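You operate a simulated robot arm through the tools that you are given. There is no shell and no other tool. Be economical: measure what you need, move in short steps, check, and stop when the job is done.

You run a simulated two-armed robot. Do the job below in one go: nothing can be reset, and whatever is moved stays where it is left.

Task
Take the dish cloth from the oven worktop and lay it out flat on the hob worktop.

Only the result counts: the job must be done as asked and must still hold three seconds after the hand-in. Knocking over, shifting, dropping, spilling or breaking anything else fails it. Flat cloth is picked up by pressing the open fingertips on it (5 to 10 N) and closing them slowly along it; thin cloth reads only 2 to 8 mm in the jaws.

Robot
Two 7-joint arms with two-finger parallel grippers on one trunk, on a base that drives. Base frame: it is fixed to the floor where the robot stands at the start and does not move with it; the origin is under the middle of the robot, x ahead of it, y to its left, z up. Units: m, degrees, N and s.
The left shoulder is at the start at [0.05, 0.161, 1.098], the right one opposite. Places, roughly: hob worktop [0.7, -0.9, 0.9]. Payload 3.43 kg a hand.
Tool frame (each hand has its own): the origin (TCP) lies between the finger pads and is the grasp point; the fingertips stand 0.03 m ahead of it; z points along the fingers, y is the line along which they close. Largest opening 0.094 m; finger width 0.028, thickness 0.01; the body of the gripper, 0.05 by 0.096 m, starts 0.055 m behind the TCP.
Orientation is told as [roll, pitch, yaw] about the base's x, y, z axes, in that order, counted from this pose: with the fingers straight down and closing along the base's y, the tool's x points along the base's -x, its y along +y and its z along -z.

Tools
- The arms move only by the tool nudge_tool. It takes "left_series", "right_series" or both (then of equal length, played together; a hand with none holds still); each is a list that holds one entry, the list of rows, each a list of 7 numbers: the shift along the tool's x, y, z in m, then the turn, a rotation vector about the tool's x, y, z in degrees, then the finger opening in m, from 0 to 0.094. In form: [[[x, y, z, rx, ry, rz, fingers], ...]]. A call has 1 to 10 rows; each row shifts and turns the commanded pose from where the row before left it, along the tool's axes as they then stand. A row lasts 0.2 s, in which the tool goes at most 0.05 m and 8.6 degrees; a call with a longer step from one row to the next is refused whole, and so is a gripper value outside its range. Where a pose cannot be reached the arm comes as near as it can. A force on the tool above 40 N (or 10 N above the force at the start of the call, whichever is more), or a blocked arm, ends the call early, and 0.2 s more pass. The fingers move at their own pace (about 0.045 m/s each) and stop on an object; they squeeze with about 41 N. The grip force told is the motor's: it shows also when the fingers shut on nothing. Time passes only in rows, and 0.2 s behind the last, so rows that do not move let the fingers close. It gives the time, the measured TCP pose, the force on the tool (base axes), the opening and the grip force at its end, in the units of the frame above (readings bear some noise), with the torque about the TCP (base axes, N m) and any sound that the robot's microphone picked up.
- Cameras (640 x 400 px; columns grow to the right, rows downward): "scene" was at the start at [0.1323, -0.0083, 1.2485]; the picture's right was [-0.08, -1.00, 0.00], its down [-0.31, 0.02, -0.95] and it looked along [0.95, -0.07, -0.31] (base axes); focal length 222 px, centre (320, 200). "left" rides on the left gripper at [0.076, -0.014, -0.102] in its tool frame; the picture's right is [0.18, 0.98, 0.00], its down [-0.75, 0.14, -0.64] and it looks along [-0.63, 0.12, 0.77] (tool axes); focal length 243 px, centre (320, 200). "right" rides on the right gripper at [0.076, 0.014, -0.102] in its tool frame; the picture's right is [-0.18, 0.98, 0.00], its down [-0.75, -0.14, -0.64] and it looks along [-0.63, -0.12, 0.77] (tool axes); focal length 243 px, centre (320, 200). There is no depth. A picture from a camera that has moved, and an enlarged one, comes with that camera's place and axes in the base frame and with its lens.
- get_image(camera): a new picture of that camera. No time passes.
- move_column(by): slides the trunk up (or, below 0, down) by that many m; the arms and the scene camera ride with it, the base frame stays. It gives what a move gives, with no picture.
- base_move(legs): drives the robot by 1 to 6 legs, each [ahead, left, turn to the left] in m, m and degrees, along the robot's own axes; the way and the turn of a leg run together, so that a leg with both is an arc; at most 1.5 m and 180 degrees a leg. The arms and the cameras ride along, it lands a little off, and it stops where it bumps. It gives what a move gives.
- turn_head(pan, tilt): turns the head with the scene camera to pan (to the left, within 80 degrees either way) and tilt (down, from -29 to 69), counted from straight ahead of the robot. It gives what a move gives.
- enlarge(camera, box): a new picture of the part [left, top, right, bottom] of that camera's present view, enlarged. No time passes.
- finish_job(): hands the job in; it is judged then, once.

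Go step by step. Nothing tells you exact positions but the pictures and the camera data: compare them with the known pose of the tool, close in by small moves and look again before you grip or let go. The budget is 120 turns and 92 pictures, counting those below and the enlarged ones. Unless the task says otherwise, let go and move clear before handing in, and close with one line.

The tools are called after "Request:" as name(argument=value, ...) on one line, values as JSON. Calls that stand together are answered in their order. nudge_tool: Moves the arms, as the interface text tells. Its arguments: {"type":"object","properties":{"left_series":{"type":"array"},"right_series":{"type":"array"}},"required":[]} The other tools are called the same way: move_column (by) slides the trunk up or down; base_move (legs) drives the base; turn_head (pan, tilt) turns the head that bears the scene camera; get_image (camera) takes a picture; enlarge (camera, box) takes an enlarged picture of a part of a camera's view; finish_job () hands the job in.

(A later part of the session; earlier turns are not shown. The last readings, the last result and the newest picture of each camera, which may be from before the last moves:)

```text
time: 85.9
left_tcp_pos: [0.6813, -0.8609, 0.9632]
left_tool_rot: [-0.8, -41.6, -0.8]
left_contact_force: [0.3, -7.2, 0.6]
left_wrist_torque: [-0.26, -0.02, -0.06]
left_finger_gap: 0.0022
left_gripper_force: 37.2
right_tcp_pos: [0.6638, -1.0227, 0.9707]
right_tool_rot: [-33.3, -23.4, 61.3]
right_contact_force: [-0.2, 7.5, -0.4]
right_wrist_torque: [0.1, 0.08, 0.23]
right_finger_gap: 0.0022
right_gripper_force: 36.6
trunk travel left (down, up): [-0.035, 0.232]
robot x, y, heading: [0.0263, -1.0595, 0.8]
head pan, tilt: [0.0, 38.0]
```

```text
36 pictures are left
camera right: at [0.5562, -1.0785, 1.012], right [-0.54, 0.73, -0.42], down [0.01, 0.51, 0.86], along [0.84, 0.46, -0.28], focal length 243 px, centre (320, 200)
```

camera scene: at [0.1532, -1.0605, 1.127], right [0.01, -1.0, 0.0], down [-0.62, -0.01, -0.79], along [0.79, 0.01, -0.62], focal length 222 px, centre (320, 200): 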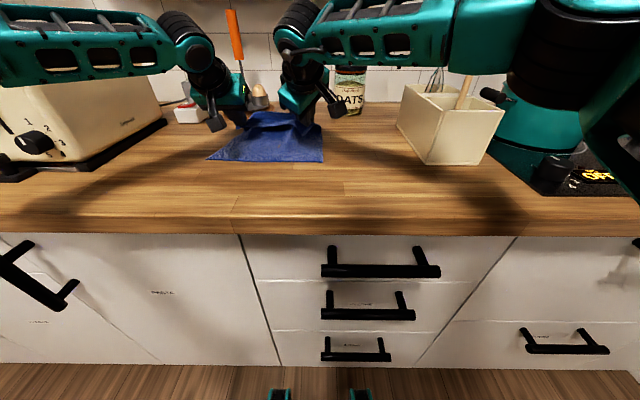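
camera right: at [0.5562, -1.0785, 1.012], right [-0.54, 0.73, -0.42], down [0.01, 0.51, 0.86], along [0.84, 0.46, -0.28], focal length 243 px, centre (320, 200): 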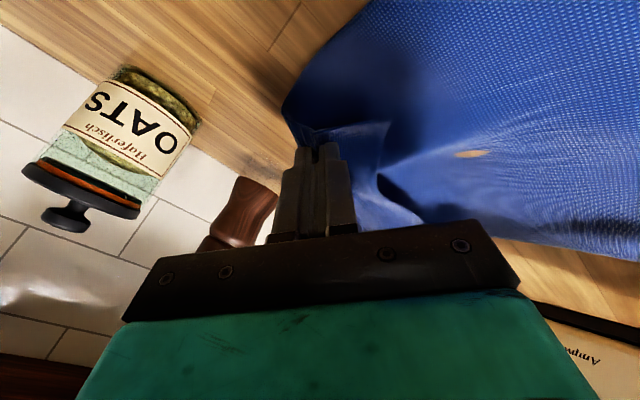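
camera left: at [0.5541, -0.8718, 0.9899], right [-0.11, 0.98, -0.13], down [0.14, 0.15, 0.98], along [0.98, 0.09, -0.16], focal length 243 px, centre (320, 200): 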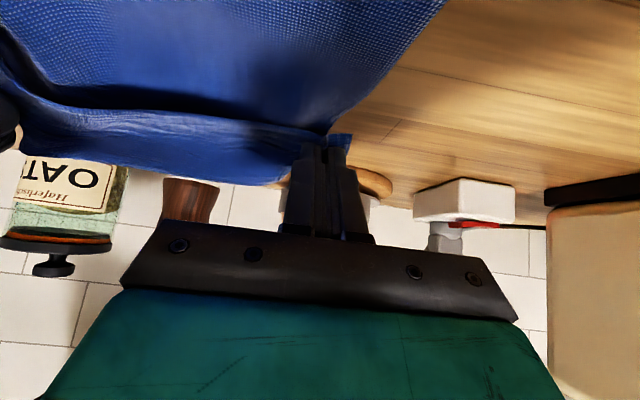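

The cloth trails out on the table in the middle of the free area. I lower the hands to the surface.

Request:
move_column(by=-0.014)

Request:
nudge_tool(right_series=[[[0.002, 0.003, 0.006, 0, 0, 0, 0.0], [0, 0, 0, 0, 0, 0, 0.0]]])

```text
time: 86.5
left_tcp_pos: [0.6817, -0.8622, 0.9505]
left_tool_rot: [-0.9, -41.7, -0.9]
left_contact_force: [-0.6, -5.9, 1.4]
left_wrist_torque: [-0.19, 0.0, -0.1]
left_finger_gap: 0.0021
left_gripper_force: 36.8
right_tcp_pos: [0.6641, -1.022, 0.9561]
right_tool_rot: [-33.3, -23.4, 61.4]
right_contact_force: [0.1, 5.6, -1.6]
right_wrist_torque: [0.09, 0.07, 0.17]
right_finger_gap: 0.0022
right_gripper_force: 37.1
trunk travel left (down, up): [-0.021, 0.246]
robot x, y, heading: [0.0283, -1.0579, 0.8]
head pan, tilt: [0.0, 38.0]
```

```text
time: 87.1
left_tcp_pos: [0.6819, -0.8604, 0.9495]
left_tool_rot: [-0.8, -41.6, -0.9]
left_contact_force: [0.6, -4.9, 0.2]
left_wrist_torque: [-0.17, -0.03, -0.08]
left_finger_gap: 0.002
left_gripper_force: 37.0
right_tcp_pos: [0.6652, -1.0224, 0.9487]
right_tool_rot: [-33.3, -23.3, 61.2]
right_contact_force: [0.1, 4.7, -0.1]
right_wrist_torque: [0.08, 0.03, 0.16]
right_finger_gap: 0.0023
right_gripper_force: 36.5
trunk travel left (down, up): [-0.021, 0.246]
robot x, y, heading: [0.0263, -1.0547, 0.7]
head pan, tilt: [0.0, 38.0]
```

Request:
move_column(by=-0.008)

Request:
base_move(legs=[[0.02, 0, 0]])

Request:
enlarge(camera="scene", box=[160, 60, 400, 210])

Request:
get_image(camera="left")

```text
time: 87.7
left_tcp_pos: [0.6797, -0.8611, 0.9442]
left_tool_rot: [-0.9, -41.9, -0.8]
left_contact_force: [1.4, -6.4, 4.7]
left_wrist_torque: [-0.2, -0.07, -0.06]
left_finger_gap: 0.0021
left_gripper_force: 36.4
right_tcp_pos: [0.666, -1.023, 0.9471]
right_tool_rot: [-33.7, -23.7, 61.4]
right_contact_force: [-1.6, 4.5, 18.7]
right_wrist_torque: [0.09, -0.05, 0.18]
right_finger_gap: 0.0021
right_gripper_force: 36.7
trunk travel left (down, up): [-0.013, 0.254]
robot x, y, heading: [0.0259, -1.0612, 1.0]
head pan, tilt: [0.0, 38.0]
```

```text
time: 88.4
left_tcp_pos: [0.6996, -0.8604, 0.9445]
left_tool_rot: [-0.8, -41.9, -0.8]
left_contact_force: [-0.6, -5.2, 7.4]
left_wrist_torque: [-0.13, -0.03, -0.06]
left_finger_gap: 0.002
left_gripper_force: 36.8
right_tcp_pos: [0.684, -1.0221, 0.9472]
right_tool_rot: [-33.7, -23.6, 61.5]
right_contact_force: [3.8, 7.6, 23.4]
right_wrist_torque: [0.27, -0.24, 0.17]
right_finger_gap: 0.0019
right_gripper_force: 36.8
trunk travel left (down, up): [-0.013, 0.254]
robot x, y, heading: [0.0493, -1.0623, 0.6]
head pan, tilt: [0.0, 38.0]
```

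```text
2.67 times, centred on (280, 135) of scene
camera zoom: at [0.1703, -1.0603, 1.1056], right [0.01, -1.0, 0.0], down [-0.61, -0.01, -0.79], along [0.79, 0.01, -0.61], focal length 592 px, centre (427, 373)
```

zoom: 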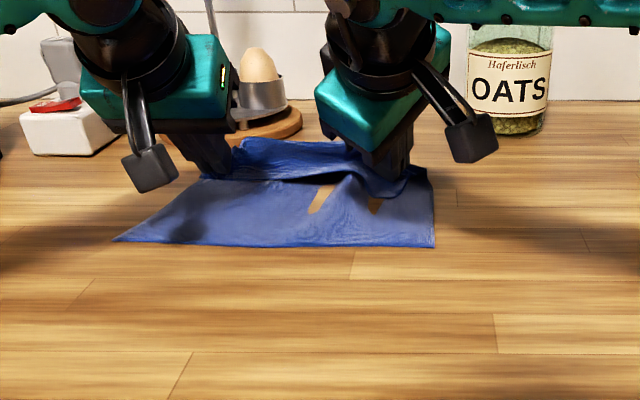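

```text
34 pictures are left
camera left: at [0.5716, -0.8716, 0.9704], right [-0.11, 0.98, -0.13], down [0.14, 0.15, 0.98], along [0.98, 0.09, -0.15], focal length 243 px, centre (320, 200)
```

left: 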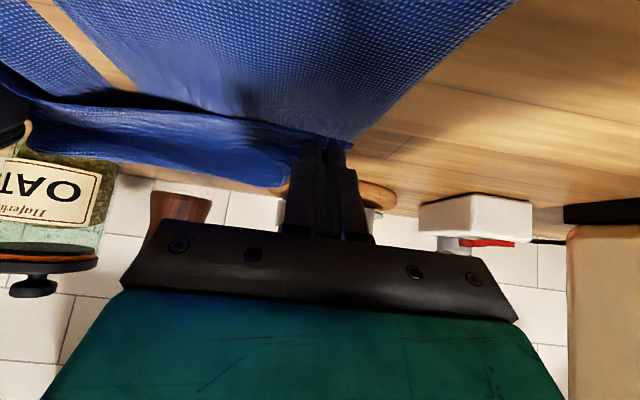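

The near half is flat and full width. I release by slowly opening the fingers with the tips on the cloth so the pinched folds spread.

Request:
nudge_tool(left_series=[[[0, 0, 0, 0, 0, 0, 0.006], [0, 0, 0, 0, 0, 0, 0.012], [0, 0, 0, 0, 0, 0, 0.018], [0, 0, 0, 0, 0, 0, 0.024], [0, 0, 0, 0, 0, 0, 0.03], [0, 0, 0, 0, 0, 0, 0.036], [0, 0, 0, 0, 0, 0, 0.042], [0, 0, 0, 0, 0, 0, 0.042]]], right_series=[[[0, 0, -0.002, 0, 0, 0, 0.006], [0, 0, 0, 0, 0, 0, 0.012], [0, 0, 0, 0, 0, 0, 0.018], [0, 0, 0, 0, 0, 0, 0.024], [0, 0, 0, 0, 0, 0, 0.03], [0, 0, 0, 0, 0, 0, 0.036], [0, 0, 0, 0, 0, 0, 0.042], [0, 0, 0, 0, 0, 0, 0.042]]])

Request:
enlarge(camera="scene", box=[160, 60, 400, 210])

```text
time: 90.2
left_tcp_pos: [0.6995, -0.8598, 0.9445]
left_tool_rot: [-0.7, -41.7, -0.9]
left_contact_force: [-0.5, 1.3, 2.2]
left_wrist_torque: [-0.03, -0.03, 0.03]
left_finger_gap: 0.0417
left_gripper_force: 0.0
right_tcp_pos: [0.6843, -1.0223, 0.9527]
right_tool_rot: [-34.2, -24.0, 61.6]
right_contact_force: [6.5, -4.8, 28.1]
right_wrist_torque: [-0.01, -0.17, -0.06]
right_finger_gap: 0.0306
right_gripper_force: 0.0
trunk travel left (down, up): [-0.013, 0.254]
robot x, y, heading: [0.0508, -1.0613, 0.9]
head pan, tilt: [0.0, 38.0]
```

```text
2.67 times, centred on (280, 135) of scene
camera zoom: at [0.1705, -1.0607, 1.1056], right [0.01, -1.0, 0.0], down [-0.61, -0.01, -0.79], along [0.79, 0.01, -0.61], focal length 592 px, centre (427, 373)
```

zoom: 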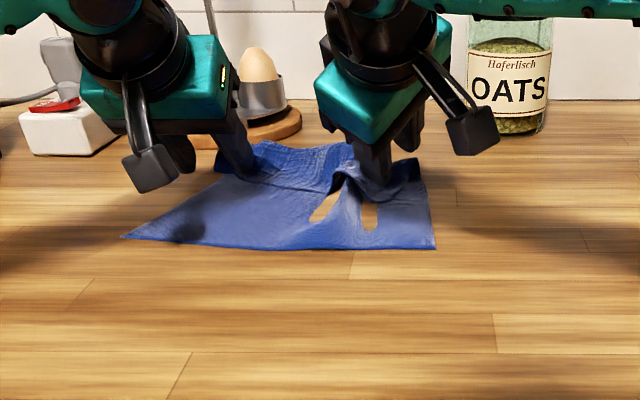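

Released. I lift both hands straight up and look.

Request:
nudge_tool(left_series=[[[-0.0133, 0, -0.015, 0, 0, 0, 0.042], [-0.0266, 0, -0.0299, 0, 0, 0, 0.042], [-0.0266, 0, -0.0299, 0, 0, 0, 0.042]]], right_series=[[[-0.0075, -0.0104, -0.0153, 0, 0, 0, 0.042], [-0.0151, -0.0208, -0.0306, 0, 0, 0, 0.042], [-0.0151, -0.0208, -0.0306, 0, 0, 0, 0.042]]])

Request:
move_column(by=0.1)

Request:
enlarge(camera="scene", box=[160, 60, 400, 210])

Request:
get_image(camera="right")

```text
time: 91.0
left_tcp_pos: [0.6916, -0.8543, 1.0294]
left_tool_rot: [-1.1, -41.8, -0.8]
left_contact_force: [0.5, -1.0, 0.0]
left_wrist_torque: [0.01, 0.01, 0.01]
left_finger_gap: 0.0418
left_gripper_force: 0.0
left hand out of reach, approached as far as the arm can: row 2, 3
right_tcp_pos: [0.6843, -1.0227, 0.9671]
right_tool_rot: [-33.4, -23.5, 61.6]
right_contact_force: [0.4, 0.3, 0.6]
right_wrist_torque: [0.04, -0.02, -0.02]
right_finger_gap: 0.0421
right_gripper_force: 0.0
right hand out of reach, approached as far as the arm can: row 2, 3
trunk travel left (down, up): [-0.013, 0.254]
robot x, y, heading: [0.0503, -1.0626, 0.3]
head pan, tilt: [0.0, 38.0]
```

```text
time: 92.4
left_tcp_pos: [0.6907, -0.8543, 1.1284]
left_tool_rot: [-0.9, -41.8, -0.8]
left_contact_force: [0.0, 0.3, 0.4]
left_wrist_torque: [-0.02, 0.02, -0.01]
left_finger_gap: 0.042
left_gripper_force: 0.0
right_tcp_pos: [0.6832, -1.0222, 1.0668]
right_tool_rot: [-33.6, -23.6, 61.5]
right_contact_force: [-0.4, 1.0, -0.1]
right_wrist_torque: [0.0, -0.02, 0.03]
right_finger_gap: 0.0418
right_gripper_force: 0.0
trunk travel left (down, up): [-0.113, 0.154]
robot x, y, heading: [0.0441, -1.0623, 0.4]
head pan, tilt: [0.0, 38.0]
```

```text
2.67 times, centred on (280, 135) of scene
camera zoom: at [0.1727, -1.0602, 1.205], right [0.01, -1.0, 0.0], down [-0.62, -0.01, -0.79], along [0.79, 0.01, -0.62], focal length 592 px, centre (427, 373)
```

zoom: 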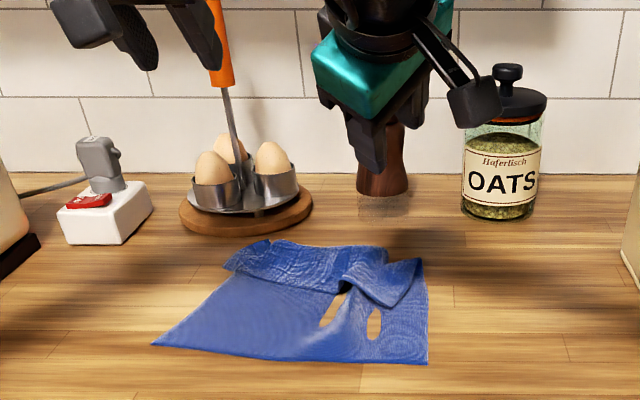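

```text
31 pictures are left
camera right: at [0.576, -1.0783, 1.1071], right [-0.53, 0.73, -0.42], down [0.0, 0.5, 0.86], along [0.84, 0.46, -0.27], focal length 243 px, centre (320, 200)
```

right: 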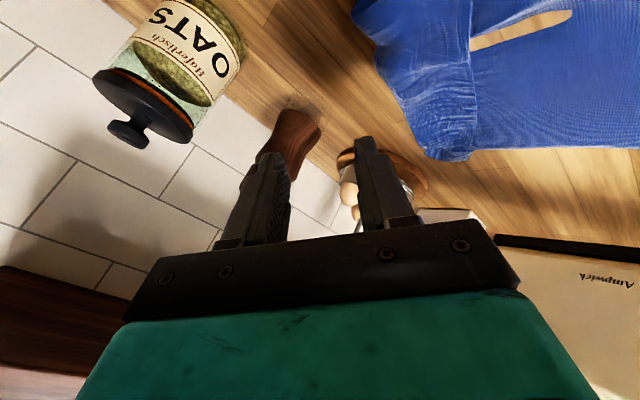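

The cloth lies mostly flat, but the far strip (~6 cm) is folded back over. I'll bring the hands back and point them straight down, then pull the cloth a bit nearer and unfold that strip.

Request:
nudge_tool(left_series=[[[0.0283, 0, -0.0253, 0, 0, 0, 0.042], [0.0283, 0, -0.0253, 0, 0, 0, 0.042], [0.0283, 0, -0.0253, 0, 0, 0, 0.042], [0.0283, 0, -0.0253, 0, 0, 0, 0.042], [0.0283, 0, -0.0253, 0, 0, 0, 0.042], [0, 0, 0, 0, 8.3, 0, 0.042], [0, 0, 0, 0, 8.3, 0, 0.042], [0, 0, 0, 0, 8.3, 0, 0.042], [0, 0, 0, 0, 8.3, 0, 0.042], [0, 0, 0, 0, 8.3, 0, 0.042]]], right_series=[[[0.0171, 0.0236, -0.0244, 0, 0, 0, 0.042], [0.0171, 0.0236, -0.0244, 0, 0, 0, 0.042], [0.0171, 0.0236, -0.0244, 0, 0, 0, 0.042], [0.0171, 0.0236, -0.0244, 0, 0, 0, 0.042], [0.0171, 0.0236, -0.0244, 0, 0, 0, 0.042], [0, 0, 0, -6.6, 4.75, 0, 0.042], [0, 0, 0, -6.6, 4.75, 0, 0.042], [0, 0, 0, -6.6, 4.75, 0, 0.042], [0, 0, 0, -6.6, 4.75, 0, 0.042], [0, 0, 0, -6.6, 4.75, 0, 0.042]]])

Request:
nudge_tool(right_series=[[[0, 0, 0, 0, 0, 8.5, 0.042], [0, 0, 0, 0, 0, 8.5, 0.042], [0, 0, 0, 0, 0, 8.5, 0.042], [0, 0, 0, 0, 0, 8.5, 0.042], [0, 0, 0, 0, 0, 8.5, 0.042], [0, 0, 0, 0, 0, 8.5, 0.042]]])

Request:
get_image(camera="scene")

```text
time: 94.6
left_tcp_pos: [0.5017, -0.8487, 1.1281]
left_tool_rot: [-0.8, -0.2, -1.6]
left_contact_force: [-0.1, 0.1, -0.9]
left_wrist_torque: [0.01, 0.02, 0.01]
left_finger_gap: 0.0419
left_gripper_force: 0.1
right_tcp_pos: [0.4951, -1.0246, 1.0658]
right_tool_rot: [1.4, -1.0, 54.9]
right_contact_force: [-0.2, -0.4, 1.2]
right_wrist_torque: [-0.01, -0.03, -0.03]
right_finger_gap: 0.0418
right_gripper_force: 0.1
trunk travel left (down, up): [-0.113, 0.154]
robot x, y, heading: [0.0489, -1.0626, 0.8]
head pan, tilt: [0.0, 38.0]
```

```text
time: 96.0
left_tcp_pos: [0.5011, -0.8491, 1.1285]
left_tool_rot: [-0.7, -0.4, -1.5]
left_contact_force: [-0.2, 0.1, 0.3]
left_wrist_torque: [0.01, 0.0, -0.04]
left_finger_gap: 0.0422
left_gripper_force: 0.1
right_tcp_pos: [0.4954, -1.0263, 1.0665]
right_tool_rot: [1.6, 0.3, 3.7]
right_contact_force: [-1.0, 0.8, 0.3]
right_wrist_torque: [-0.03, 0.04, -0.01]
right_finger_gap: 0.042
right_gripper_force: 0.0
trunk travel left (down, up): [-0.113, 0.154]
robot x, y, heading: [0.0487, -1.0598, 0.6]
head pan, tilt: [0.0, 38.0]
```

```text
30 pictures are left
camera scene: at [0.1725, -1.0602, 1.2051], right [0.01, -1.0, 0.0], down [-0.62, -0.01, -0.79], along [0.79, 0.01, -0.62], focal length 222 px, centre (320, 200)
```

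scene: 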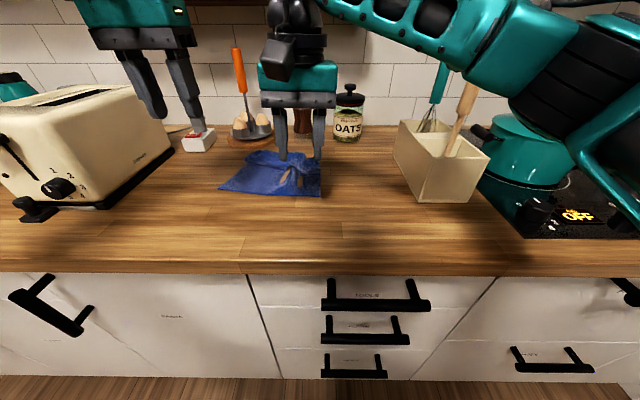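

I lower both hands onto the near part of the cloth to pull it toward me a bit.

Request:
nudge_tool(left_series=[[[-0.022, -0.002, 0.034, 0, 0, 0, 0.05], [-0.022, -0.002, 0.034, 0, 0, 0, 0.05], [-0.022, -0.002, 0.034, 0, 0, 0, 0.05], [-0.022, -0.002, 0.034, 0, 0, 0, 0.05], [-0.022, -0.002, 0.034, 0, 0, 0, 0.05], [0, 0, 0, 0, 0, 0, 0.05]]], right_series=[[[-0.021, -0.0014, 0.022, 0, 0, 0.6, 0.05], [-0.021, -0.0014, 0.022, 0, 0, 0.6, 0.05], [-0.021, -0.0014, 0.022, 0, 0, 0.6, 0.05], [-0.021, -0.0014, 0.022, 0, 0, 0.6, 0.05], [-0.021, -0.0014, 0.022, 0, 0, 0.6, 0.05], [0, 0, 0, 0, 0, 0, 0.05]]])

Request:
get_image(camera="left")

Request:
get_image(camera="right")

```text
time: 97.4
left_tcp_pos: [0.5839, -0.8444, 0.9636]
left_tool_rot: [-0.8, -0.5, -1.5]
left_contact_force: [0.4, 0.5, 0.2]
left_wrist_torque: [0.01, 0.04, 0.0]
left_finger_gap: 0.0499
left_gripper_force: 0.0
left hand out of reach, approached as far as the arm can: row 4, 5
right_tcp_pos: [0.5972, -1.0243, 0.9562]
right_tool_rot: [1.7, 0.4, 0.9]
right_contact_force: [-0.1, 0.5, 0.0]
right_wrist_torque: [0.02, -0.01, -0.04]
right_finger_gap: 0.0502
right_gripper_force: 0.0
trunk travel left (down, up): [-0.113, 0.154]
robot x, y, heading: [0.0502, -1.06, 0.3]
head pan, tilt: [0.0, 38.0]
```

```text
29 pictures are left
camera left: at [0.5046, -0.8547, 1.0647], right [-0.16, 0.99, -0.02], down [0.75, 0.13, 0.65], along [0.64, 0.09, -0.76], focal length 243 px, centre (320, 200)
```

left: 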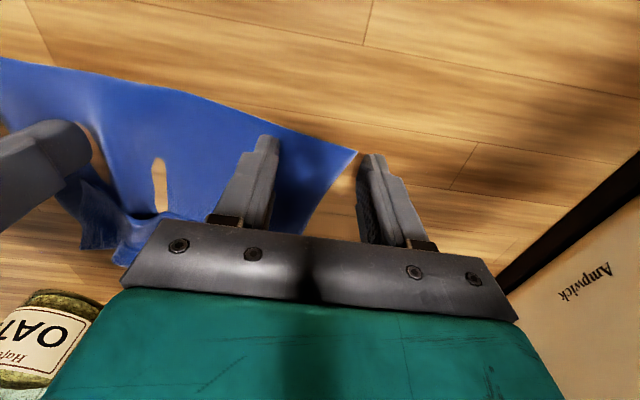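

```text
28 pictures are left
camera right: at [0.5221, -1.0141, 1.0588], right [0.17, 0.99, 0.03], down [0.76, -0.15, 0.63], along [0.63, -0.09, -0.77], focal length 243 px, centre (320, 200)
```

right: 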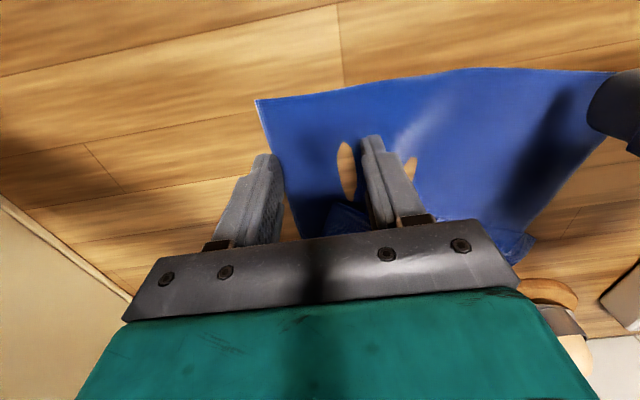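

I close the fingers so each hand presses as one pad well on the cloth, press, and pull back.

Request:
nudge_tool(left_series=[[[0, -0.005, 0, 0, 0, 0, 0.0], [0, 0, 0, 0, 0, 0, 0.0], [0, 0, 0, 0, 0, 0, 0.0], [0, 0, 0.012, 0, 0, 0, 0.0], [0, 0, 0.01, 0, 0, 0, 0.0], [0, 0, 0, 0, 0, 0, 0.0]]], right_series=[[[0, 0, 0, 0, 0, 0, 0.0], [0, 0, 0, 0, 0, 0, 0.0], [0, 0, 0, 0, 0, 0, 0.0], [0, 0, 0.009, 0, 0, 0, 0.0], [0, 0, 0.005, 0, 0, 0, 0.0], [0, 0, 0, 0, 0, 0, 0.0]]])

```text
time: 98.8
left_tcp_pos: [0.5784, -0.8465, 0.942]
left_tool_rot: [-0.8, -0.6, -1.4]
left_contact_force: [0.7, 0.2, 1.6]
left_wrist_torque: [-0.01, -0.02, -0.02]
left_finger_gap: 0.0003
left_gripper_force: 33.0
left hand out of reach, approached as far as the arm can: row 4
right_tcp_pos: [0.5979, -1.0233, 0.9426]
right_tool_rot: [1.6, 0.5, 0.9]
right_contact_force: [0.3, -0.5, 3.0]
right_wrist_torque: [-0.03, 0.0, -0.01]
right_finger_gap: 0.0001
right_gripper_force: 33.0
trunk travel left (down, up): [-0.113, 0.154]
robot x, y, heading: [0.0469, -1.0595, 0.4]
head pan, tilt: [0.0, 38.0]
```

The left hand can't reach well here, so I'll use the right hand alone at the cloth's middle: raise the left clear, lift the right slightly, and shift the base left.

Request:
nudge_tool(left_series=[[[0, 0, -0.04, 0, 0, 0, 0.0], [0.01, 0, -0.045, 0, 0, 0, 0.0], [0.02, 0, -0.045, 0, 0, 0, 0.0], [0.03, 0, -0.035, 0, 0, 0, 0.0], [0.03, 0, -0.03, 0, 0, 0, 0.0], [0.03, 0, -0.02, 0, 0, 0, 0.0]]], right_series=[[[0, 0, -0.02, 0, 0, 0, 0.02], [0, 0, 0, 0, 0, 0, 0.05], [0, 0, 0, 0, 0, 0, 0.08], [0, 0, 0, 0, 0, 0, 0.08], [0, 0, 0, 0, 0, 0, 0.08], [0, 0, 0, 0, 0, 0, 0.08]]])

Request:
base_move(legs=[[0, 0.085, 0]])

Request:
get_image(camera="right")

Request:
get_image(camera="scene")

```text
time: 100.2
left_tcp_pos: [0.4582, -0.8402, 1.155]
left_tool_rot: [-0.6, -0.3, -1.4]
left_contact_force: [0.1, -0.7, 1.0]
left_wrist_torque: [-0.05, -0.03, -0.01]
left_finger_gap: 0.0
left_gripper_force: 32.7
right_tcp_pos: [0.5981, -1.0258, 0.9612]
right_tool_rot: [1.7, 0.4, 0.8]
right_contact_force: [0.1, 0.0, 0.2]
right_wrist_torque: [-0.03, 0.0, 0.0]
right_finger_gap: 0.0798
right_gripper_force: 0.0
trunk travel left (down, up): [-0.113, 0.154]
robot x, y, heading: [0.0517, -1.0612, 0.9]
head pan, tilt: [0.0, 38.0]
```

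```text
time: 101.2
left_tcp_pos: [0.4594, -0.7569, 1.1553]
left_tool_rot: [-0.8, -0.4, -1.6]
left_contact_force: [-0.2, -0.4, -0.1]
left_wrist_torque: [0.0, 0.01, 0.0]
left_finger_gap: 0.0
left_gripper_force: 33.6
right_tcp_pos: [0.5982, -0.9409, 0.9613]
right_tool_rot: [1.6, 0.5, 0.7]
right_contact_force: [-0.5, 0.1, -0.6]
right_wrist_torque: [-0.01, 0.03, 0.03]
right_finger_gap: 0.08
right_gripper_force: 0.0
trunk travel left (down, up): [-0.113, 0.154]
robot x, y, heading: [0.0446, -0.9766, 0.3]
head pan, tilt: [0.0, 38.0]
```

```text
27 pictures are left
camera right: at [0.5225, -0.931, 1.0648], right [0.17, 0.98, 0.03], down [0.76, -0.15, 0.63], along [0.63, -0.09, -0.77], focal length 243 px, centre (320, 200)
```

right: 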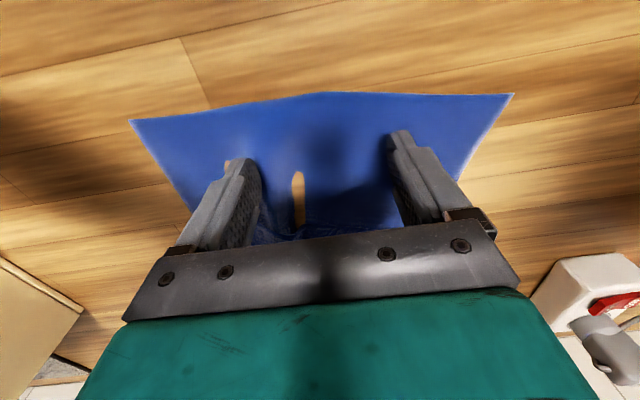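

```text
26 pictures are left
camera scene: at [0.1718, -0.9753, 1.2051], right [0.01, -1.0, 0.0], down [-0.62, -0.01, -0.79], along [0.79, 0.01, -0.62], focal length 222 px, centre (320, 200)
```

scene: 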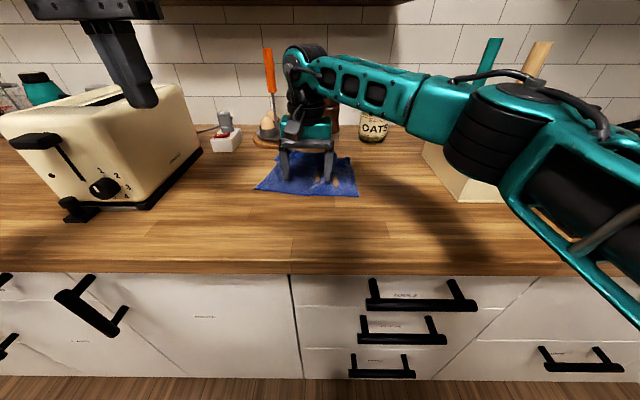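

The right hand straddles the cloth symmetrically. I press with both fingertips and pull back 10 cm.

Request:
nudge_tool(right_series=[[[0, 0, 0.01, 0, 0, 0, 0.08], [0, 0, 0.008, 0, 0, 0, 0.08], [0, 0, 0.004, 0, 0, 0, 0.08], [0, 0, 0, 0, 0, 0, 0.08]]])

Request:
base_move(legs=[[-0.1, 0, 0]])

Request:
enlarge(camera="scene", box=[200, 80, 440, 230])

```text
time: 102.2
left_tcp_pos: [0.4587, -0.756, 1.1545]
left_tool_rot: [-0.7, -0.4, -1.6]
left_contact_force: [0.8, 0.1, -0.2]
left_wrist_torque: [-0.01, 0.04, 0.02]
left_finger_gap: 0.0001
left_gripper_force: 32.8
right_tcp_pos: [0.5984, -0.9423, 0.9431]
right_tool_rot: [1.7, 0.0, 0.6]
right_contact_force: [3.7, -0.8, 20.1]
right_wrist_torque: [-1.0, -0.01, 0.18]
right_finger_gap: 0.0804
right_gripper_force: 0.2
trunk travel left (down, up): [-0.113, 0.154]
robot x, y, heading: [0.0462, -0.9755, 0.7]
head pan, tilt: [0.0, 38.0]
```

```text
time: 103.4
left_tcp_pos: [0.357, -0.7573, 1.1569]
left_tool_rot: [-0.7, -0.5, -1.5]
left_contact_force: [-0.2, 0.2, -0.5]
left_wrist_torque: [0.03, -0.02, 0.0]
left_finger_gap: 0.0001
left_gripper_force: 32.2
right_tcp_pos: [0.4959, -0.9435, 0.9429]
right_tool_rot: [1.7, 0.3, 0.7]
right_contact_force: [-6.5, -0.5, 26.0]
right_wrist_torque: [-1.28, 0.25, -0.35]
right_finger_gap: 0.0798
right_gripper_force: 0.0
trunk travel left (down, up): [-0.113, 0.154]
robot x, y, heading: [-0.0535, -0.9755, 0.4]
head pan, tilt: [0.0, 38.0]
```

```text
2.67 times, centred on (320, 155) of scene
camera zoom: at [0.0683, -0.9769, 1.2056], right [0.01, -1.0, 0.0], down [-0.61, 0.0, -0.79], along [0.79, 0.01, -0.61], focal length 592 px, centre (320, 320)
```

zoom: 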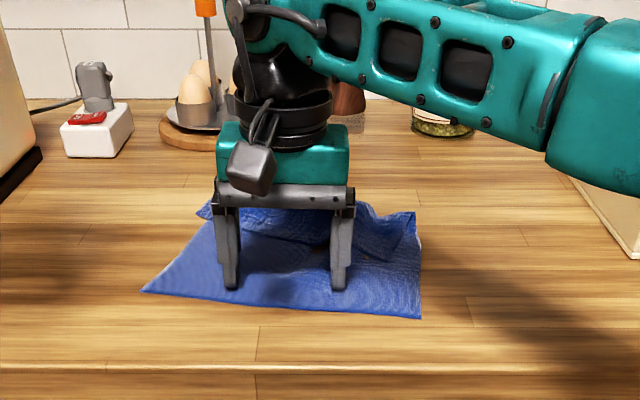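

Pulled back neatly (near edge now at x≈0.48). I lift the right hand and look at the folded strip.

Request:
nudge_tool(right_series=[[[0, 0, -0.03, 0, 0, 0, 0.08], [0.02, 0, -0.04, 0, 0, 0, 0.08], [0.03, 0, -0.04, 0, 0, 0, 0.08], [0.03, 0, -0.04, 0, 0, 0, 0.08], [0.03, 0, -0.03, 0, 0, 0, 0.08]]])

Request:
enlarge(camera="scene", box=[220, 110, 400, 222])

Request:
get_image(camera="right")

```text
time: 104.6
left_tcp_pos: [0.3586, -0.7588, 1.1557]
left_tool_rot: [-0.6, -0.4, -1.6]
left_contact_force: [-0.4, -0.2, -0.1]
left_wrist_torque: [-0.03, 0.0, 0.01]
left_finger_gap: 0.0
left_gripper_force: 33.5
right_tcp_pos: [0.3867, -0.9494, 1.1201]
right_tool_rot: [1.8, 0.4, 0.8]
right_contact_force: [-0.7, 0.1, 0.5]
right_wrist_torque: [0.03, 0.01, 0.02]
right_finger_gap: 0.08
right_gripper_force: 0.2
trunk travel left (down, up): [-0.113, 0.154]
robot x, y, heading: [-0.0556, -0.9744, 0.5]
head pan, tilt: [0.0, 38.0]
```

```text
3.56 times, centred on (310, 166) of scene
camera zoom: at [0.0707, -0.9769, 1.2051], right [0.01, -1.0, 0.0], down [-0.62, 0.0, -0.79], along [0.79, 0.01, -0.62], focal length 790 px, centre (356, 321)
```

zoom: 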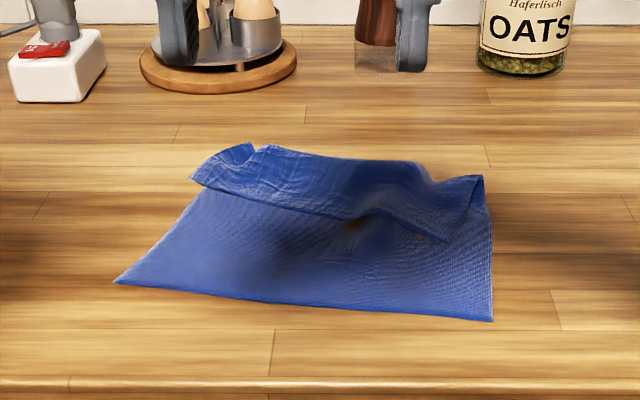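

```text
23 pictures are left
camera right: at [0.312, -0.9396, 1.2224], right [0.17, 0.98, 0.03], down [0.76, -0.15, 0.63], along [0.63, -0.09, -0.77], focal length 243 px, centre (320, 200)
```

right: 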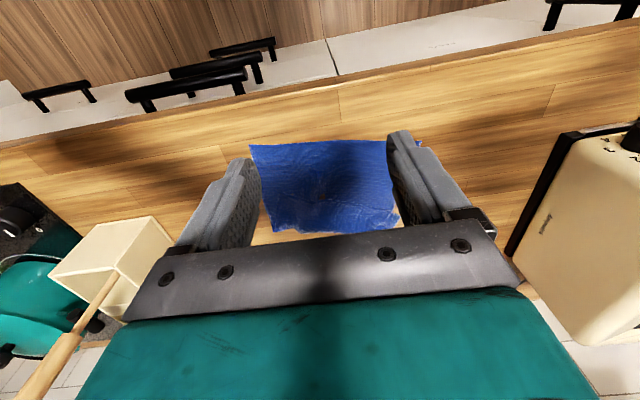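

The flap's free edge faces me at x≈0.53–0.62, with the fold line at x≈0.65–0.68. I'll tilt the right fingers forward and skim forward just above the cloth to scoop under the edge and flip the flap over.

Request:
nudge_tool(right_series=[[[0, 0, 0, 0, -8, 0, 0.08], [0, 0, 0, 0, -8, 0, 0.08], [0, 0, 0, 0, -8, 0, 0.08], [0, 0, 0, 0, -8, 0, 0.08], [0, 0, 0, 0, -8, 0, 0.08], [0.0074, 0, 0.0368, -0.3, 0, 0, 0.08], [0.0074, 0, 0.0368, -0.3, 0, 0, 0.08], [0.0074, 0, 0.0368, -0.3, 0, 0, 0.08], [0.0074, 0, 0.0368, -0.3, 0, 0, 0.08], [0.0074, 0, 0.0368, -0.3, 0, 0, 0.08]]])

Request:
enlarge(camera="scene", box=[220, 110, 400, 222])

```text
time: 106.8
left_tcp_pos: [0.3596, -0.7568, 1.1543]
left_tool_rot: [-0.6, -0.2, -1.5]
left_contact_force: [-0.4, 0.1, 0.5]
left_wrist_torque: [-0.03, 0.01, 0.0]
left_finger_gap: 0.0
left_gripper_force: 33.2
right_tcp_pos: [0.4772, -0.9402, 0.9549]
right_tool_rot: [3.8, -39.6, -0.6]
right_contact_force: [0.5, -0.5, -0.7]
right_wrist_torque: [0.01, 0.0, -0.01]
right_finger_gap: 0.0799
right_gripper_force: 0.0
trunk travel left (down, up): [-0.113, 0.154]
robot x, y, heading: [-0.0559, -0.9767, 0.4]
head pan, tilt: [0.0, 38.0]
```

```text
3.56 times, centred on (310, 166) of scene
camera zoom: at [0.0713, -0.9768, 1.2051], right [0.01, -1.0, 0.0], down [-0.62, 0.0, -0.79], along [0.79, 0.01, -0.62], focal length 790 px, centre (356, 321)
```

zoom: 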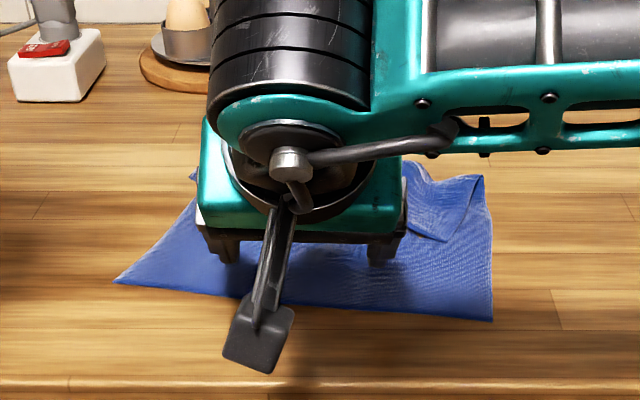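

I level the fingers, lower to skim height, and drive forward under the flap.

Request:
nudge_tool(right_series=[[[0, 0, 0, 2.9, 0, -2.4, 0.08], [0.0045, 0, 0.0054, 0, 0, 0, 0.08], [0, 0, 0, 0, 0, 0, 0.08]]])

Request:
base_move(legs=[[0.1, 0, 0]])

Request:
get_image(camera="right")

```text
time: 107.6
left_tcp_pos: [0.3596, -0.7574, 1.1542]
left_tool_rot: [-0.6, -0.3, -1.6]
left_contact_force: [-0.1, -0.2, 0.6]
left_wrist_torque: [-0.01, -0.01, 0.02]
left_finger_gap: 0.0001
left_gripper_force: 33.3
right_tcp_pos: [0.4762, -0.9412, 0.9482]
right_tool_rot: [-1.2, -39.5, 2.6]
right_contact_force: [0.1, 0.9, 0.2]
right_wrist_torque: [0.0, 0.0, 0.03]
right_finger_gap: 0.08
right_gripper_force: 0.1
trunk travel left (down, up): [-0.113, 0.154]
robot x, y, heading: [-0.0517, -0.9727, 0.3]
head pan, tilt: [0.0, 38.0]
```

```text
time: 108.8
left_tcp_pos: [0.459, -0.7568, 1.1551]
left_tool_rot: [-0.6, -0.3, -1.6]
left_contact_force: [-0.5, 0.8, 0.8]
left_wrist_torque: [-0.02, 0.02, 0.0]
left_finger_gap: 0.0
left_gripper_force: 33.1
right_tcp_pos: [0.576, -0.9405, 0.9488]
right_tool_rot: [-1.1, -39.5, 2.5]
right_contact_force: [0.2, 0.4, 0.1]
right_wrist_torque: [-0.01, 0.0, -0.01]
right_finger_gap: 0.0798
right_gripper_force: 0.1
trunk travel left (down, up): [-0.113, 0.154]
robot x, y, heading: [0.0427, -0.9772, 0.6]
head pan, tilt: [0.0, 38.0]
```

```text
21 pictures are left
camera right: at [0.4511, -0.9299, 0.9783], right [0.11, 0.99, 0.1], down [0.18, -0.12, 0.98], along [0.98, -0.09, -0.19], focal length 243 px, centre (320, 200)
```

right: 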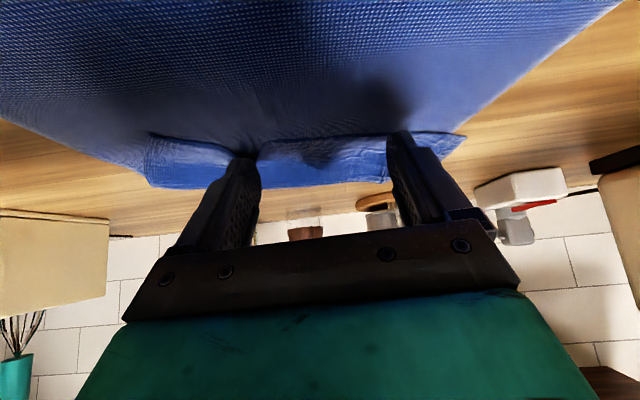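

The fingertips are reaching the flap, which stands as a raised band ahead. I push forward and slightly up to flip it.

Request:
nudge_tool(right_series=[[[-0.0153, 0, 0.0129, 0, 0, 0, 0.08], [-0.0166, 0, 0.0114, 0, 0, 0, 0.08], [-0.0179, 0, 0.0098, 0, 0, 0, 0.08], [-0.0192, 0, 0.0083, 0, 0, 0, 0.08], [-0.0192, 0, 0.0083, 0, 0, 0, 0.08]]])

Request:
get_image(camera="right")

Request:
enlarge(camera="scene", box=[220, 80, 400, 192])

```text
time: 110.0
left_tcp_pos: [0.4587, -0.7569, 1.1543]
left_tool_rot: [-0.7, -0.3, -1.6]
left_contact_force: [0.8, 0.2, 0.1]
left_wrist_torque: [-0.02, 0.03, -0.01]
left_finger_gap: 0.0001
left_gripper_force: 33.3
right_tcp_pos: [0.6742, -0.9362, 0.9643]
right_tool_rot: [-1.2, -39.5, 2.5]
right_contact_force: [0.2, -0.4, -0.5]
right_wrist_torque: [-0.01, 0.02, -0.02]
right_finger_gap: 0.08
right_gripper_force: 0.0
trunk travel left (down, up): [-0.113, 0.154]
robot x, y, heading: [0.0425, -0.9726, 0.6]
head pan, tilt: [0.0, 38.0]
```

```text
20 pictures are left
camera right: at [0.55, -0.9258, 0.9953], right [0.11, 0.99, 0.1], down [0.18, -0.12, 0.98], along [0.98, -0.09, -0.19], focal length 243 px, centre (320, 200)
```

right: 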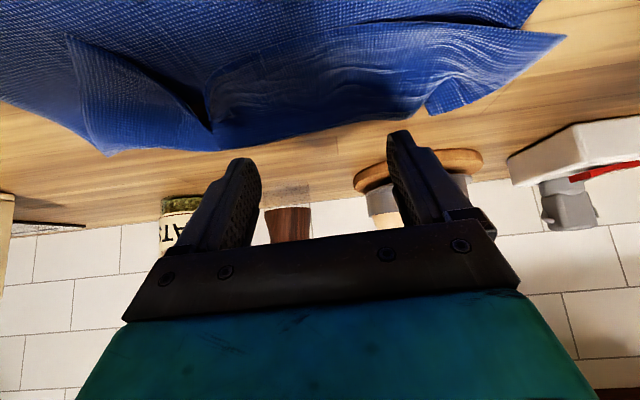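

```text
3.56 times, centred on (310, 136) of scene
camera zoom: at [0.1702, -0.976, 1.2051], right [0.01, -1.0, 0.0], down [-0.62, -0.01, -0.79], along [0.79, 0.01, -0.62], focal length 790 px, centre (356, 428)
```

zoom: 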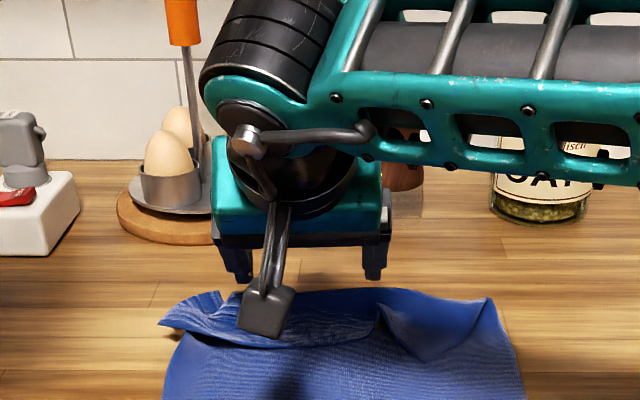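

It rode over the flap. I go back and repeat with the tips lightly touching the bottom layer so they catch under the edge.

Request:
nudge_tool(right_series=[[[-0.019, 0, -0.023, 0, 0, 0, 0.08], [0.0325, 0, -0.0273, 0, 0, 0, 0.08], [0.0325, 0, -0.0273, 0, 0, 0, 0.08], [0.0325, 0, -0.0273, 0, 0, 0, 0.08], [0.0325, 0, -0.0273, 0, 0, 0, 0.08], [0.0148, 0, 0.0176, 0, 0, 0, 0.08], [0.0148, 0, 0.0176, 0, 0, 0, 0.08], [0, 0, 0, 0, 0, 0, 0.08]]])

Request:
get_image(camera="right")

```text
time: 111.8
left_tcp_pos: [0.4566, -0.7568, 1.1542]
left_tool_rot: [-0.7, -0.2, -1.6]
left_contact_force: [0.1, -0.9, -0.1]
left_wrist_torque: [-0.01, -0.03, 0.03]
left_finger_gap: 0.0001
left_gripper_force: 32.6
right_tcp_pos: [0.506, -0.9415, 0.9513]
right_tool_rot: [-1.2, -39.5, 2.5]
right_contact_force: [-0.1, -1.0, -0.5]
right_wrist_torque: [-0.01, 0.01, 0.02]
right_finger_gap: 0.08
right_gripper_force: 0.0
trunk travel left (down, up): [-0.113, 0.154]
robot x, y, heading: [0.0461, -0.9777, 0.6]
head pan, tilt: [0.0, 38.0]
```

```text
18 pictures are left
camera right: at [0.3812, -0.9311, 0.9811], right [0.11, 0.99, 0.1], down [0.17, -0.12, 0.98], along [0.98, -0.09, -0.19], focal length 243 px, centre (320, 200)
```

right: 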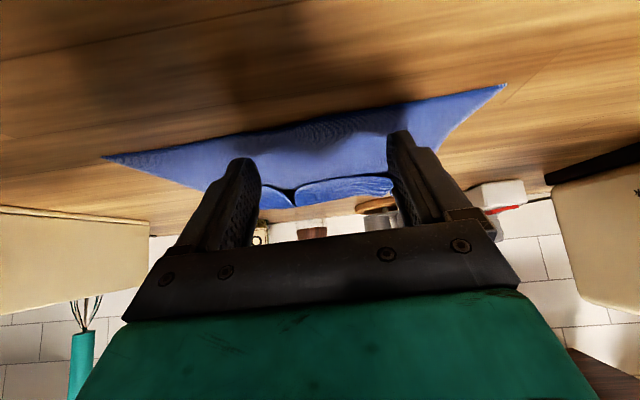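

Request:
nudge_tool(right_series=[[[0.0042, 0, 0.005, 0, 0, 0, 0.08], [-0.0153, 0, 0.0129, 0, 0, 0, 0.08], [-0.0153, 0, 0.0129, 0, 0, 0, 0.08], [-0.0153, 0, 0.0129, 0, 0, 0, 0.08], [-0.0153, 0, 0.0129, 0, 0, 0, 0.08]]])

Request:
get_image(camera="right")

```text
time: 113.0
left_tcp_pos: [0.4593, -0.757, 1.1552]
left_tool_rot: [-0.7, -0.3, -1.6]
left_contact_force: [0.8, 0.2, -0.5]
left_wrist_torque: [-0.02, 0.01, -0.01]
left_finger_gap: 0.0001
left_gripper_force: 33.0
right_tcp_pos: [0.5845, -0.9405, 0.946]
right_tool_rot: [-1.2, -39.6, 2.5]
right_contact_force: [-0.7, -0.2, -0.4]
right_wrist_torque: [0.02, 0.01, -0.01]
right_finger_gap: 0.0799
right_gripper_force: 0.1
trunk travel left (down, up): [-0.113, 0.154]
robot x, y, heading: [0.0465, -0.9794, 0.7]
head pan, tilt: [0.0, 38.0]
```

```text
17 pictures are left
camera right: at [0.4604, -0.93, 0.9752], right [0.11, 0.99, 0.1], down [0.18, -0.12, 0.98], along [0.98, -0.09, -0.19], focal length 243 px, centre (320, 200)
```

right: 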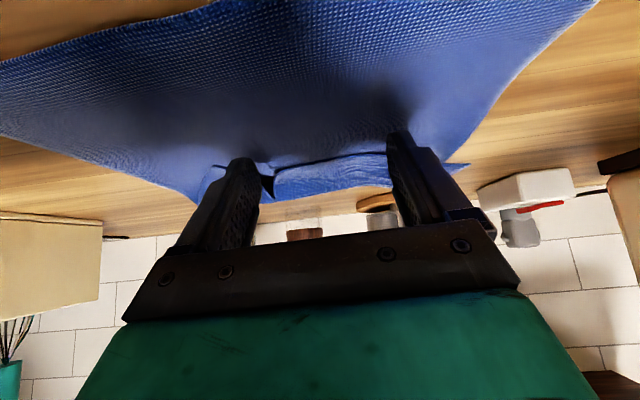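

The tips are at the flap's edge. I continue forward low, then rise.

Request:
nudge_tool(right_series=[[[-0.0147, 0, 0.0137, 0, 0, 0, 0.08], [-0.0153, 0, 0.0129, 0, 0, 0, 0.08], [-0.0166, 0, 0.0114, 0, 0, 0, 0.08], [-0.0217, 0, 0.0052, 0, 0, 0, 0.08], [-0.023, 0, 0.0037, 0, 0, 0, 0.08]]])

Request:
get_image(camera="right")

```text
time: 114.2
left_tcp_pos: [0.457, -0.7565, 1.155]
left_tool_rot: [-0.7, -0.2, -1.7]
left_contact_force: [-0.4, 0.5, -0.4]
left_wrist_torque: [0.0, 0.01, -0.02]
left_finger_gap: 0.0
left_gripper_force: 33.3
right_tcp_pos: [0.6854, -0.9371, 0.9661]
right_tool_rot: [-1.2, -39.6, 2.6]
right_contact_force: [0.5, 0.0, 0.0]
right_wrist_torque: [-0.02, 0.01, -0.01]
right_finger_gap: 0.0798
right_gripper_force: 0.0
trunk travel left (down, up): [-0.113, 0.154]
robot x, y, heading: [0.0452, -0.9764, 0.6]
head pan, tilt: [0.0, 38.0]
```

```text
16 pictures are left
camera right: at [0.5602, -0.9264, 0.9956], right [0.11, 0.99, 0.1], down [0.18, -0.12, 0.98], along [0.98, -0.09, -0.19], focal length 243 px, centre (320, 200)
```

right: 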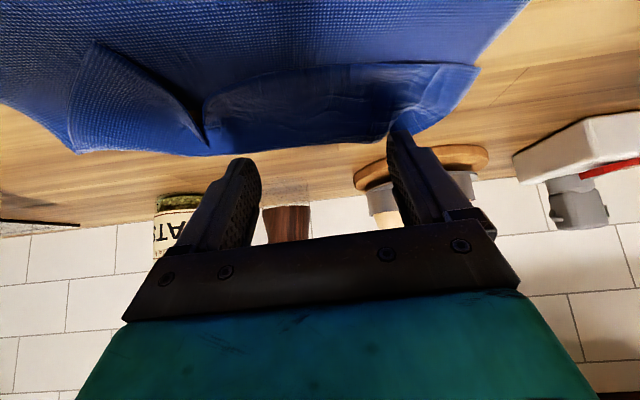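

It rode over again, though the flap shifted. I retract up and back to view the cloth properly.

Request:
nudge_tool(right_series=[[[-0.0257, 0, -0.0306, 0, 0, 0, 0.08], [0.0235, 0, -0.04, 0, 0, 0, 0.08], [0.0325, 0, -0.0273, 0, 0, 0, 0.08], [0.0325, 0, -0.0273, 0, 0, 0, 0.08], [0.0325, 0, -0.0273, 0, 0, 0, 0.08], [0.0325, 0, -0.0273, 0, 0, 0, 0.08], [0.0235, 0, -0.04, 0, 0, 0, 0.08]]])

Request:
enlarge(camera="scene", box=[220, 100, 420, 225])

```text
time: 115.8
left_tcp_pos: [0.4572, -0.7564, 1.1544]
left_tool_rot: [-0.6, -0.4, -1.6]
left_contact_force: [0.3, -0.2, -0.6]
left_wrist_torque: [0.06, 0.01, 0.0]
left_finger_gap: 0.0
left_gripper_force: 33.2
right_tcp_pos: [0.4271, -0.9437, 1.04]
right_tool_rot: [-1.2, -39.6, 2.5]
right_contact_force: [-0.3, -0.4, -0.2]
right_wrist_torque: [-0.03, 0.03, -0.02]
right_finger_gap: 0.0801
right_gripper_force: 0.0
trunk travel left (down, up): [-0.113, 0.154]
robot x, y, heading: [0.0453, -0.9777, 0.5]
head pan, tilt: [0.0, 38.0]
```

```text
3.20 times, centred on (320, 162) of scene
camera zoom: at [0.1697, -0.9759, 1.2052], right [0.01, -1.0, 0.0], down [-0.62, -0.01, -0.79], along [0.79, 0.01, -0.62], focal length 711 px, centre (320, 320)
```

zoom: 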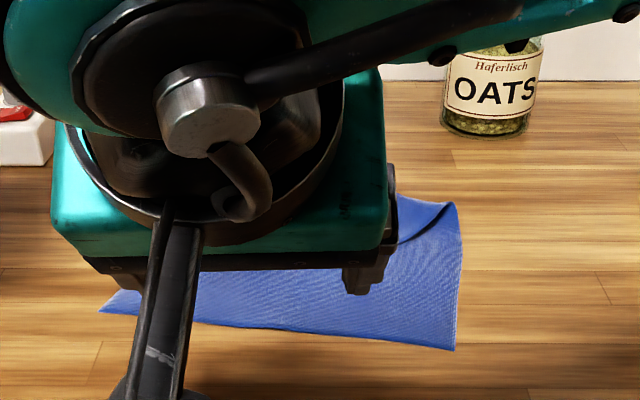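

Request:
nudge_tool(right_series=[[[-0.0257, 0, -0.0306, 0, 0, 0, 0.08], [-0.0257, 0, -0.0306, 0, 0, 0, 0.08], [-0.0257, 0, -0.0306, 0, 0, 0, 0.08], [-0.0257, 0, -0.0306, 0, 0, 0, 0.08]]])

Request:
enlarge(camera="scene", box=[220, 100, 420, 225])

```text
time: 116.8
left_tcp_pos: [0.4567, -0.7569, 1.155]
left_tool_rot: [-0.6, -0.4, -1.6]
left_contact_force: [-0.6, 0.1, 0.2]
left_wrist_torque: [0.01, 0.0, 0.0]
left_finger_gap: 0.0
left_gripper_force: 32.9
right_tcp_pos: [0.4308, -0.9379, 1.1982]
right_tool_rot: [-1.3, -39.5, 2.5]
right_contact_force: [1.1, -0.6, 0.2]
right_wrist_torque: [0.0, -0.01, 0.0]
right_finger_gap: 0.08
right_gripper_force: 0.0
trunk travel left (down, up): [-0.113, 0.154]
robot x, y, heading: [0.0473, -0.9772, 0.4]
head pan, tilt: [0.0, 38.0]
```

```text
3.20 times, centred on (320, 162) of scene
camera zoom: at [0.1707, -0.9758, 1.2072], right [0.01, -1.0, 0.0], down [-0.6, -0.01, -0.8], along [0.8, 0.01, -0.6], focal length 711 px, centre (320, 320)
```

zoom: 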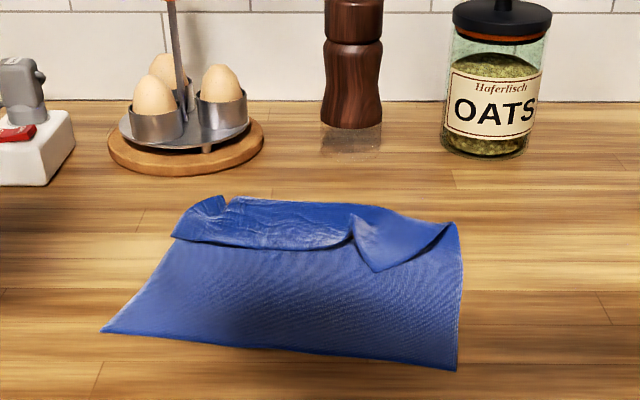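

Clear view: a ~6 cm strip is folded back along the far side. I first press on the single layer and pull the cloth a few cm closer again.

Request:
nudge_tool(right_series=[[[0.0042, 0, 0.0361, 0, 0, 0, 0.08], [0.0042, 0, 0.0361, 0, 0, 0, 0.08], [0.0042, 0, 0.0361, 0, 0, 0, 0.08], [0.0042, 0, 0.0361, 0, 0, 0, 0.08], [0.0042, 0, 0.0361, 0, 0, 0, 0.08], [0.0042, 0, 0.0361, 0, 0, 0, 0.08], [0.0042, 0, 0.0361, 0, 0, 0, 0.08], [0.0042, 0, 0.0361, 0, 0, 0, 0.08], [0.008, 0, 0.0096, 0, 0, 0, 0.08], [0, 0, 0, 0, 0, 0, 0.08]]])

```text
time: 119.0
left_tcp_pos: [0.458, -0.7572, 1.1555]
left_tool_rot: [-0.7, -0.4, -1.6]
left_contact_force: [0.3, 0.3, 0.0]
left_wrist_torque: [-0.03, 0.01, 0.0]
left_finger_gap: 0.0001
left_gripper_force: 33.1
right_tcp_pos: [0.5895, -0.9415, 0.9426]
right_tool_rot: [-1.1, -39.9, 2.4]
right_contact_force: [1.0, 0.7, 9.3]
right_wrist_torque: [0.36, -0.12, -0.01]
right_finger_gap: 0.0797
right_gripper_force: 0.0
trunk travel left (down, up): [-0.113, 0.154]
robot x, y, heading: [0.0454, -0.9713, 0.5]
head pan, tilt: [0.0, 38.0]
```

Request:
base_move(legs=[[-0.065, 0, 0]])

Request:
nudge_tool(right_series=[[[-0.0129, 0, -0.0153, 0, 0, 0, 0.08], [-0.0129, 0, -0.0153, 0, 0, 0, 0.08]]])

Request:
base_move(legs=[[0.06, -0.025, 0]])

Request:
get_image(camera="right")

```text
time: 119.9
left_tcp_pos: [0.3916, -0.7566, 1.1558]
left_tool_rot: [-0.8, -0.5, -1.7]
left_contact_force: [0.3, -0.5, 0.0]
left_wrist_torque: [-0.04, 0.01, -0.02]
left_finger_gap: 0.0
left_gripper_force: 32.8
right_tcp_pos: [0.522, -0.9408, 0.9444]
right_tool_rot: [-1.2, -39.7, 2.4]
right_contact_force: [-4.2, -0.9, 17.5]
right_wrist_torque: [0.72, 0.03, 0.2]
right_finger_gap: 0.0798
right_gripper_force: 0.0
trunk travel left (down, up): [-0.113, 0.154]
robot x, y, heading: [-0.0235, -0.974, 0.3]
head pan, tilt: [0.0, 38.0]
```

```text
time: 120.5
left_tcp_pos: [0.3921, -0.7562, 1.1544]
left_tool_rot: [-0.7, -0.3, -1.6]
left_contact_force: [-0.3, 0.3, -0.3]
left_wrist_torque: [-0.01, -0.01, 0.01]
left_finger_gap: 0.0001
left_gripper_force: 32.9
right_tcp_pos: [0.5238, -0.9411, 0.9833]
right_tool_rot: [-1.1, -39.6, 2.5]
right_contact_force: [0.5, -0.4, -0.3]
right_wrist_torque: [0.0, 0.02, 0.02]
right_finger_gap: 0.0799
right_gripper_force: 0.1
trunk travel left (down, up): [-0.113, 0.154]
robot x, y, heading: [-0.0217, -0.9781, 0.6]
head pan, tilt: [0.0, 38.0]
```

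```text
time: 121.5
left_tcp_pos: [0.4534, -0.782, 1.1546]
left_tool_rot: [-0.7, -0.4, -1.6]
left_contact_force: [0.6, 0.5, 0.5]
left_wrist_torque: [0.0, 0.0, 0.02]
left_finger_gap: 0.0
left_gripper_force: 33.3
right_tcp_pos: [0.584, -0.9633, 0.9831]
right_tool_rot: [-1.1, -39.6, 2.5]
right_contact_force: [0.1, 0.4, -1.1]
right_wrist_torque: [0.01, 0.0, 0.0]
right_finger_gap: 0.0802
right_gripper_force: 0.0
trunk travel left (down, up): [-0.113, 0.154]
robot x, y, heading: [0.0382, -0.9986, 0.4]
head pan, tilt: [0.0, 38.0]
```

```text
13 pictures are left
camera right: at [0.459, -0.9535, 1.013], right [0.11, 0.99, 0.1], down [0.18, -0.12, 0.98], along [0.98, -0.09, -0.19], focal length 243 px, centre (320, 200)
```

right: 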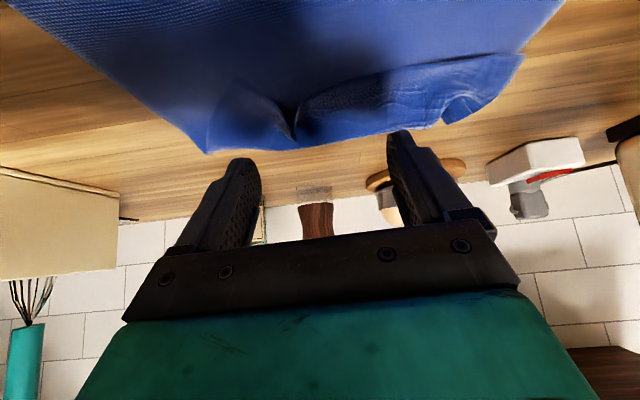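

The flap is well placed just below the tips now. I press lightly on it near its free edge and slide it forward.

Request:
nudge_tool(right_series=[[[0.0078, 0, 0.017, 0, 0, 0, 0.08], [0.0078, 0, 0.017, 0, 0, 0, 0.08], [0.0013, 0, 0.0015, 0, 0, 0, 0.08], [0, 0, 0, 0, 0, 0, 0.08]]])

```text
time: 122.5
left_tcp_pos: [0.452, -0.781, 1.1558]
left_tool_rot: [-0.7, -0.3, -1.7]
left_contact_force: [-0.2, 0.0, 0.4]
left_wrist_torque: [-0.04, 0.05, 0.02]
left_finger_gap: 0.0
left_gripper_force: 32.6
right_tcp_pos: [0.5923, -0.9646, 0.9454]
right_tool_rot: [-1.1, -39.8, 2.6]
right_contact_force: [1.1, -0.2, 2.1]
right_wrist_torque: [0.06, -0.01, -0.05]
right_finger_gap: 0.0799
right_gripper_force: 0.0
trunk travel left (down, up): [-0.113, 0.154]
robot x, y, heading: [0.0372, -0.9929, 0.4]
head pan, tilt: [0.0, 38.0]
```

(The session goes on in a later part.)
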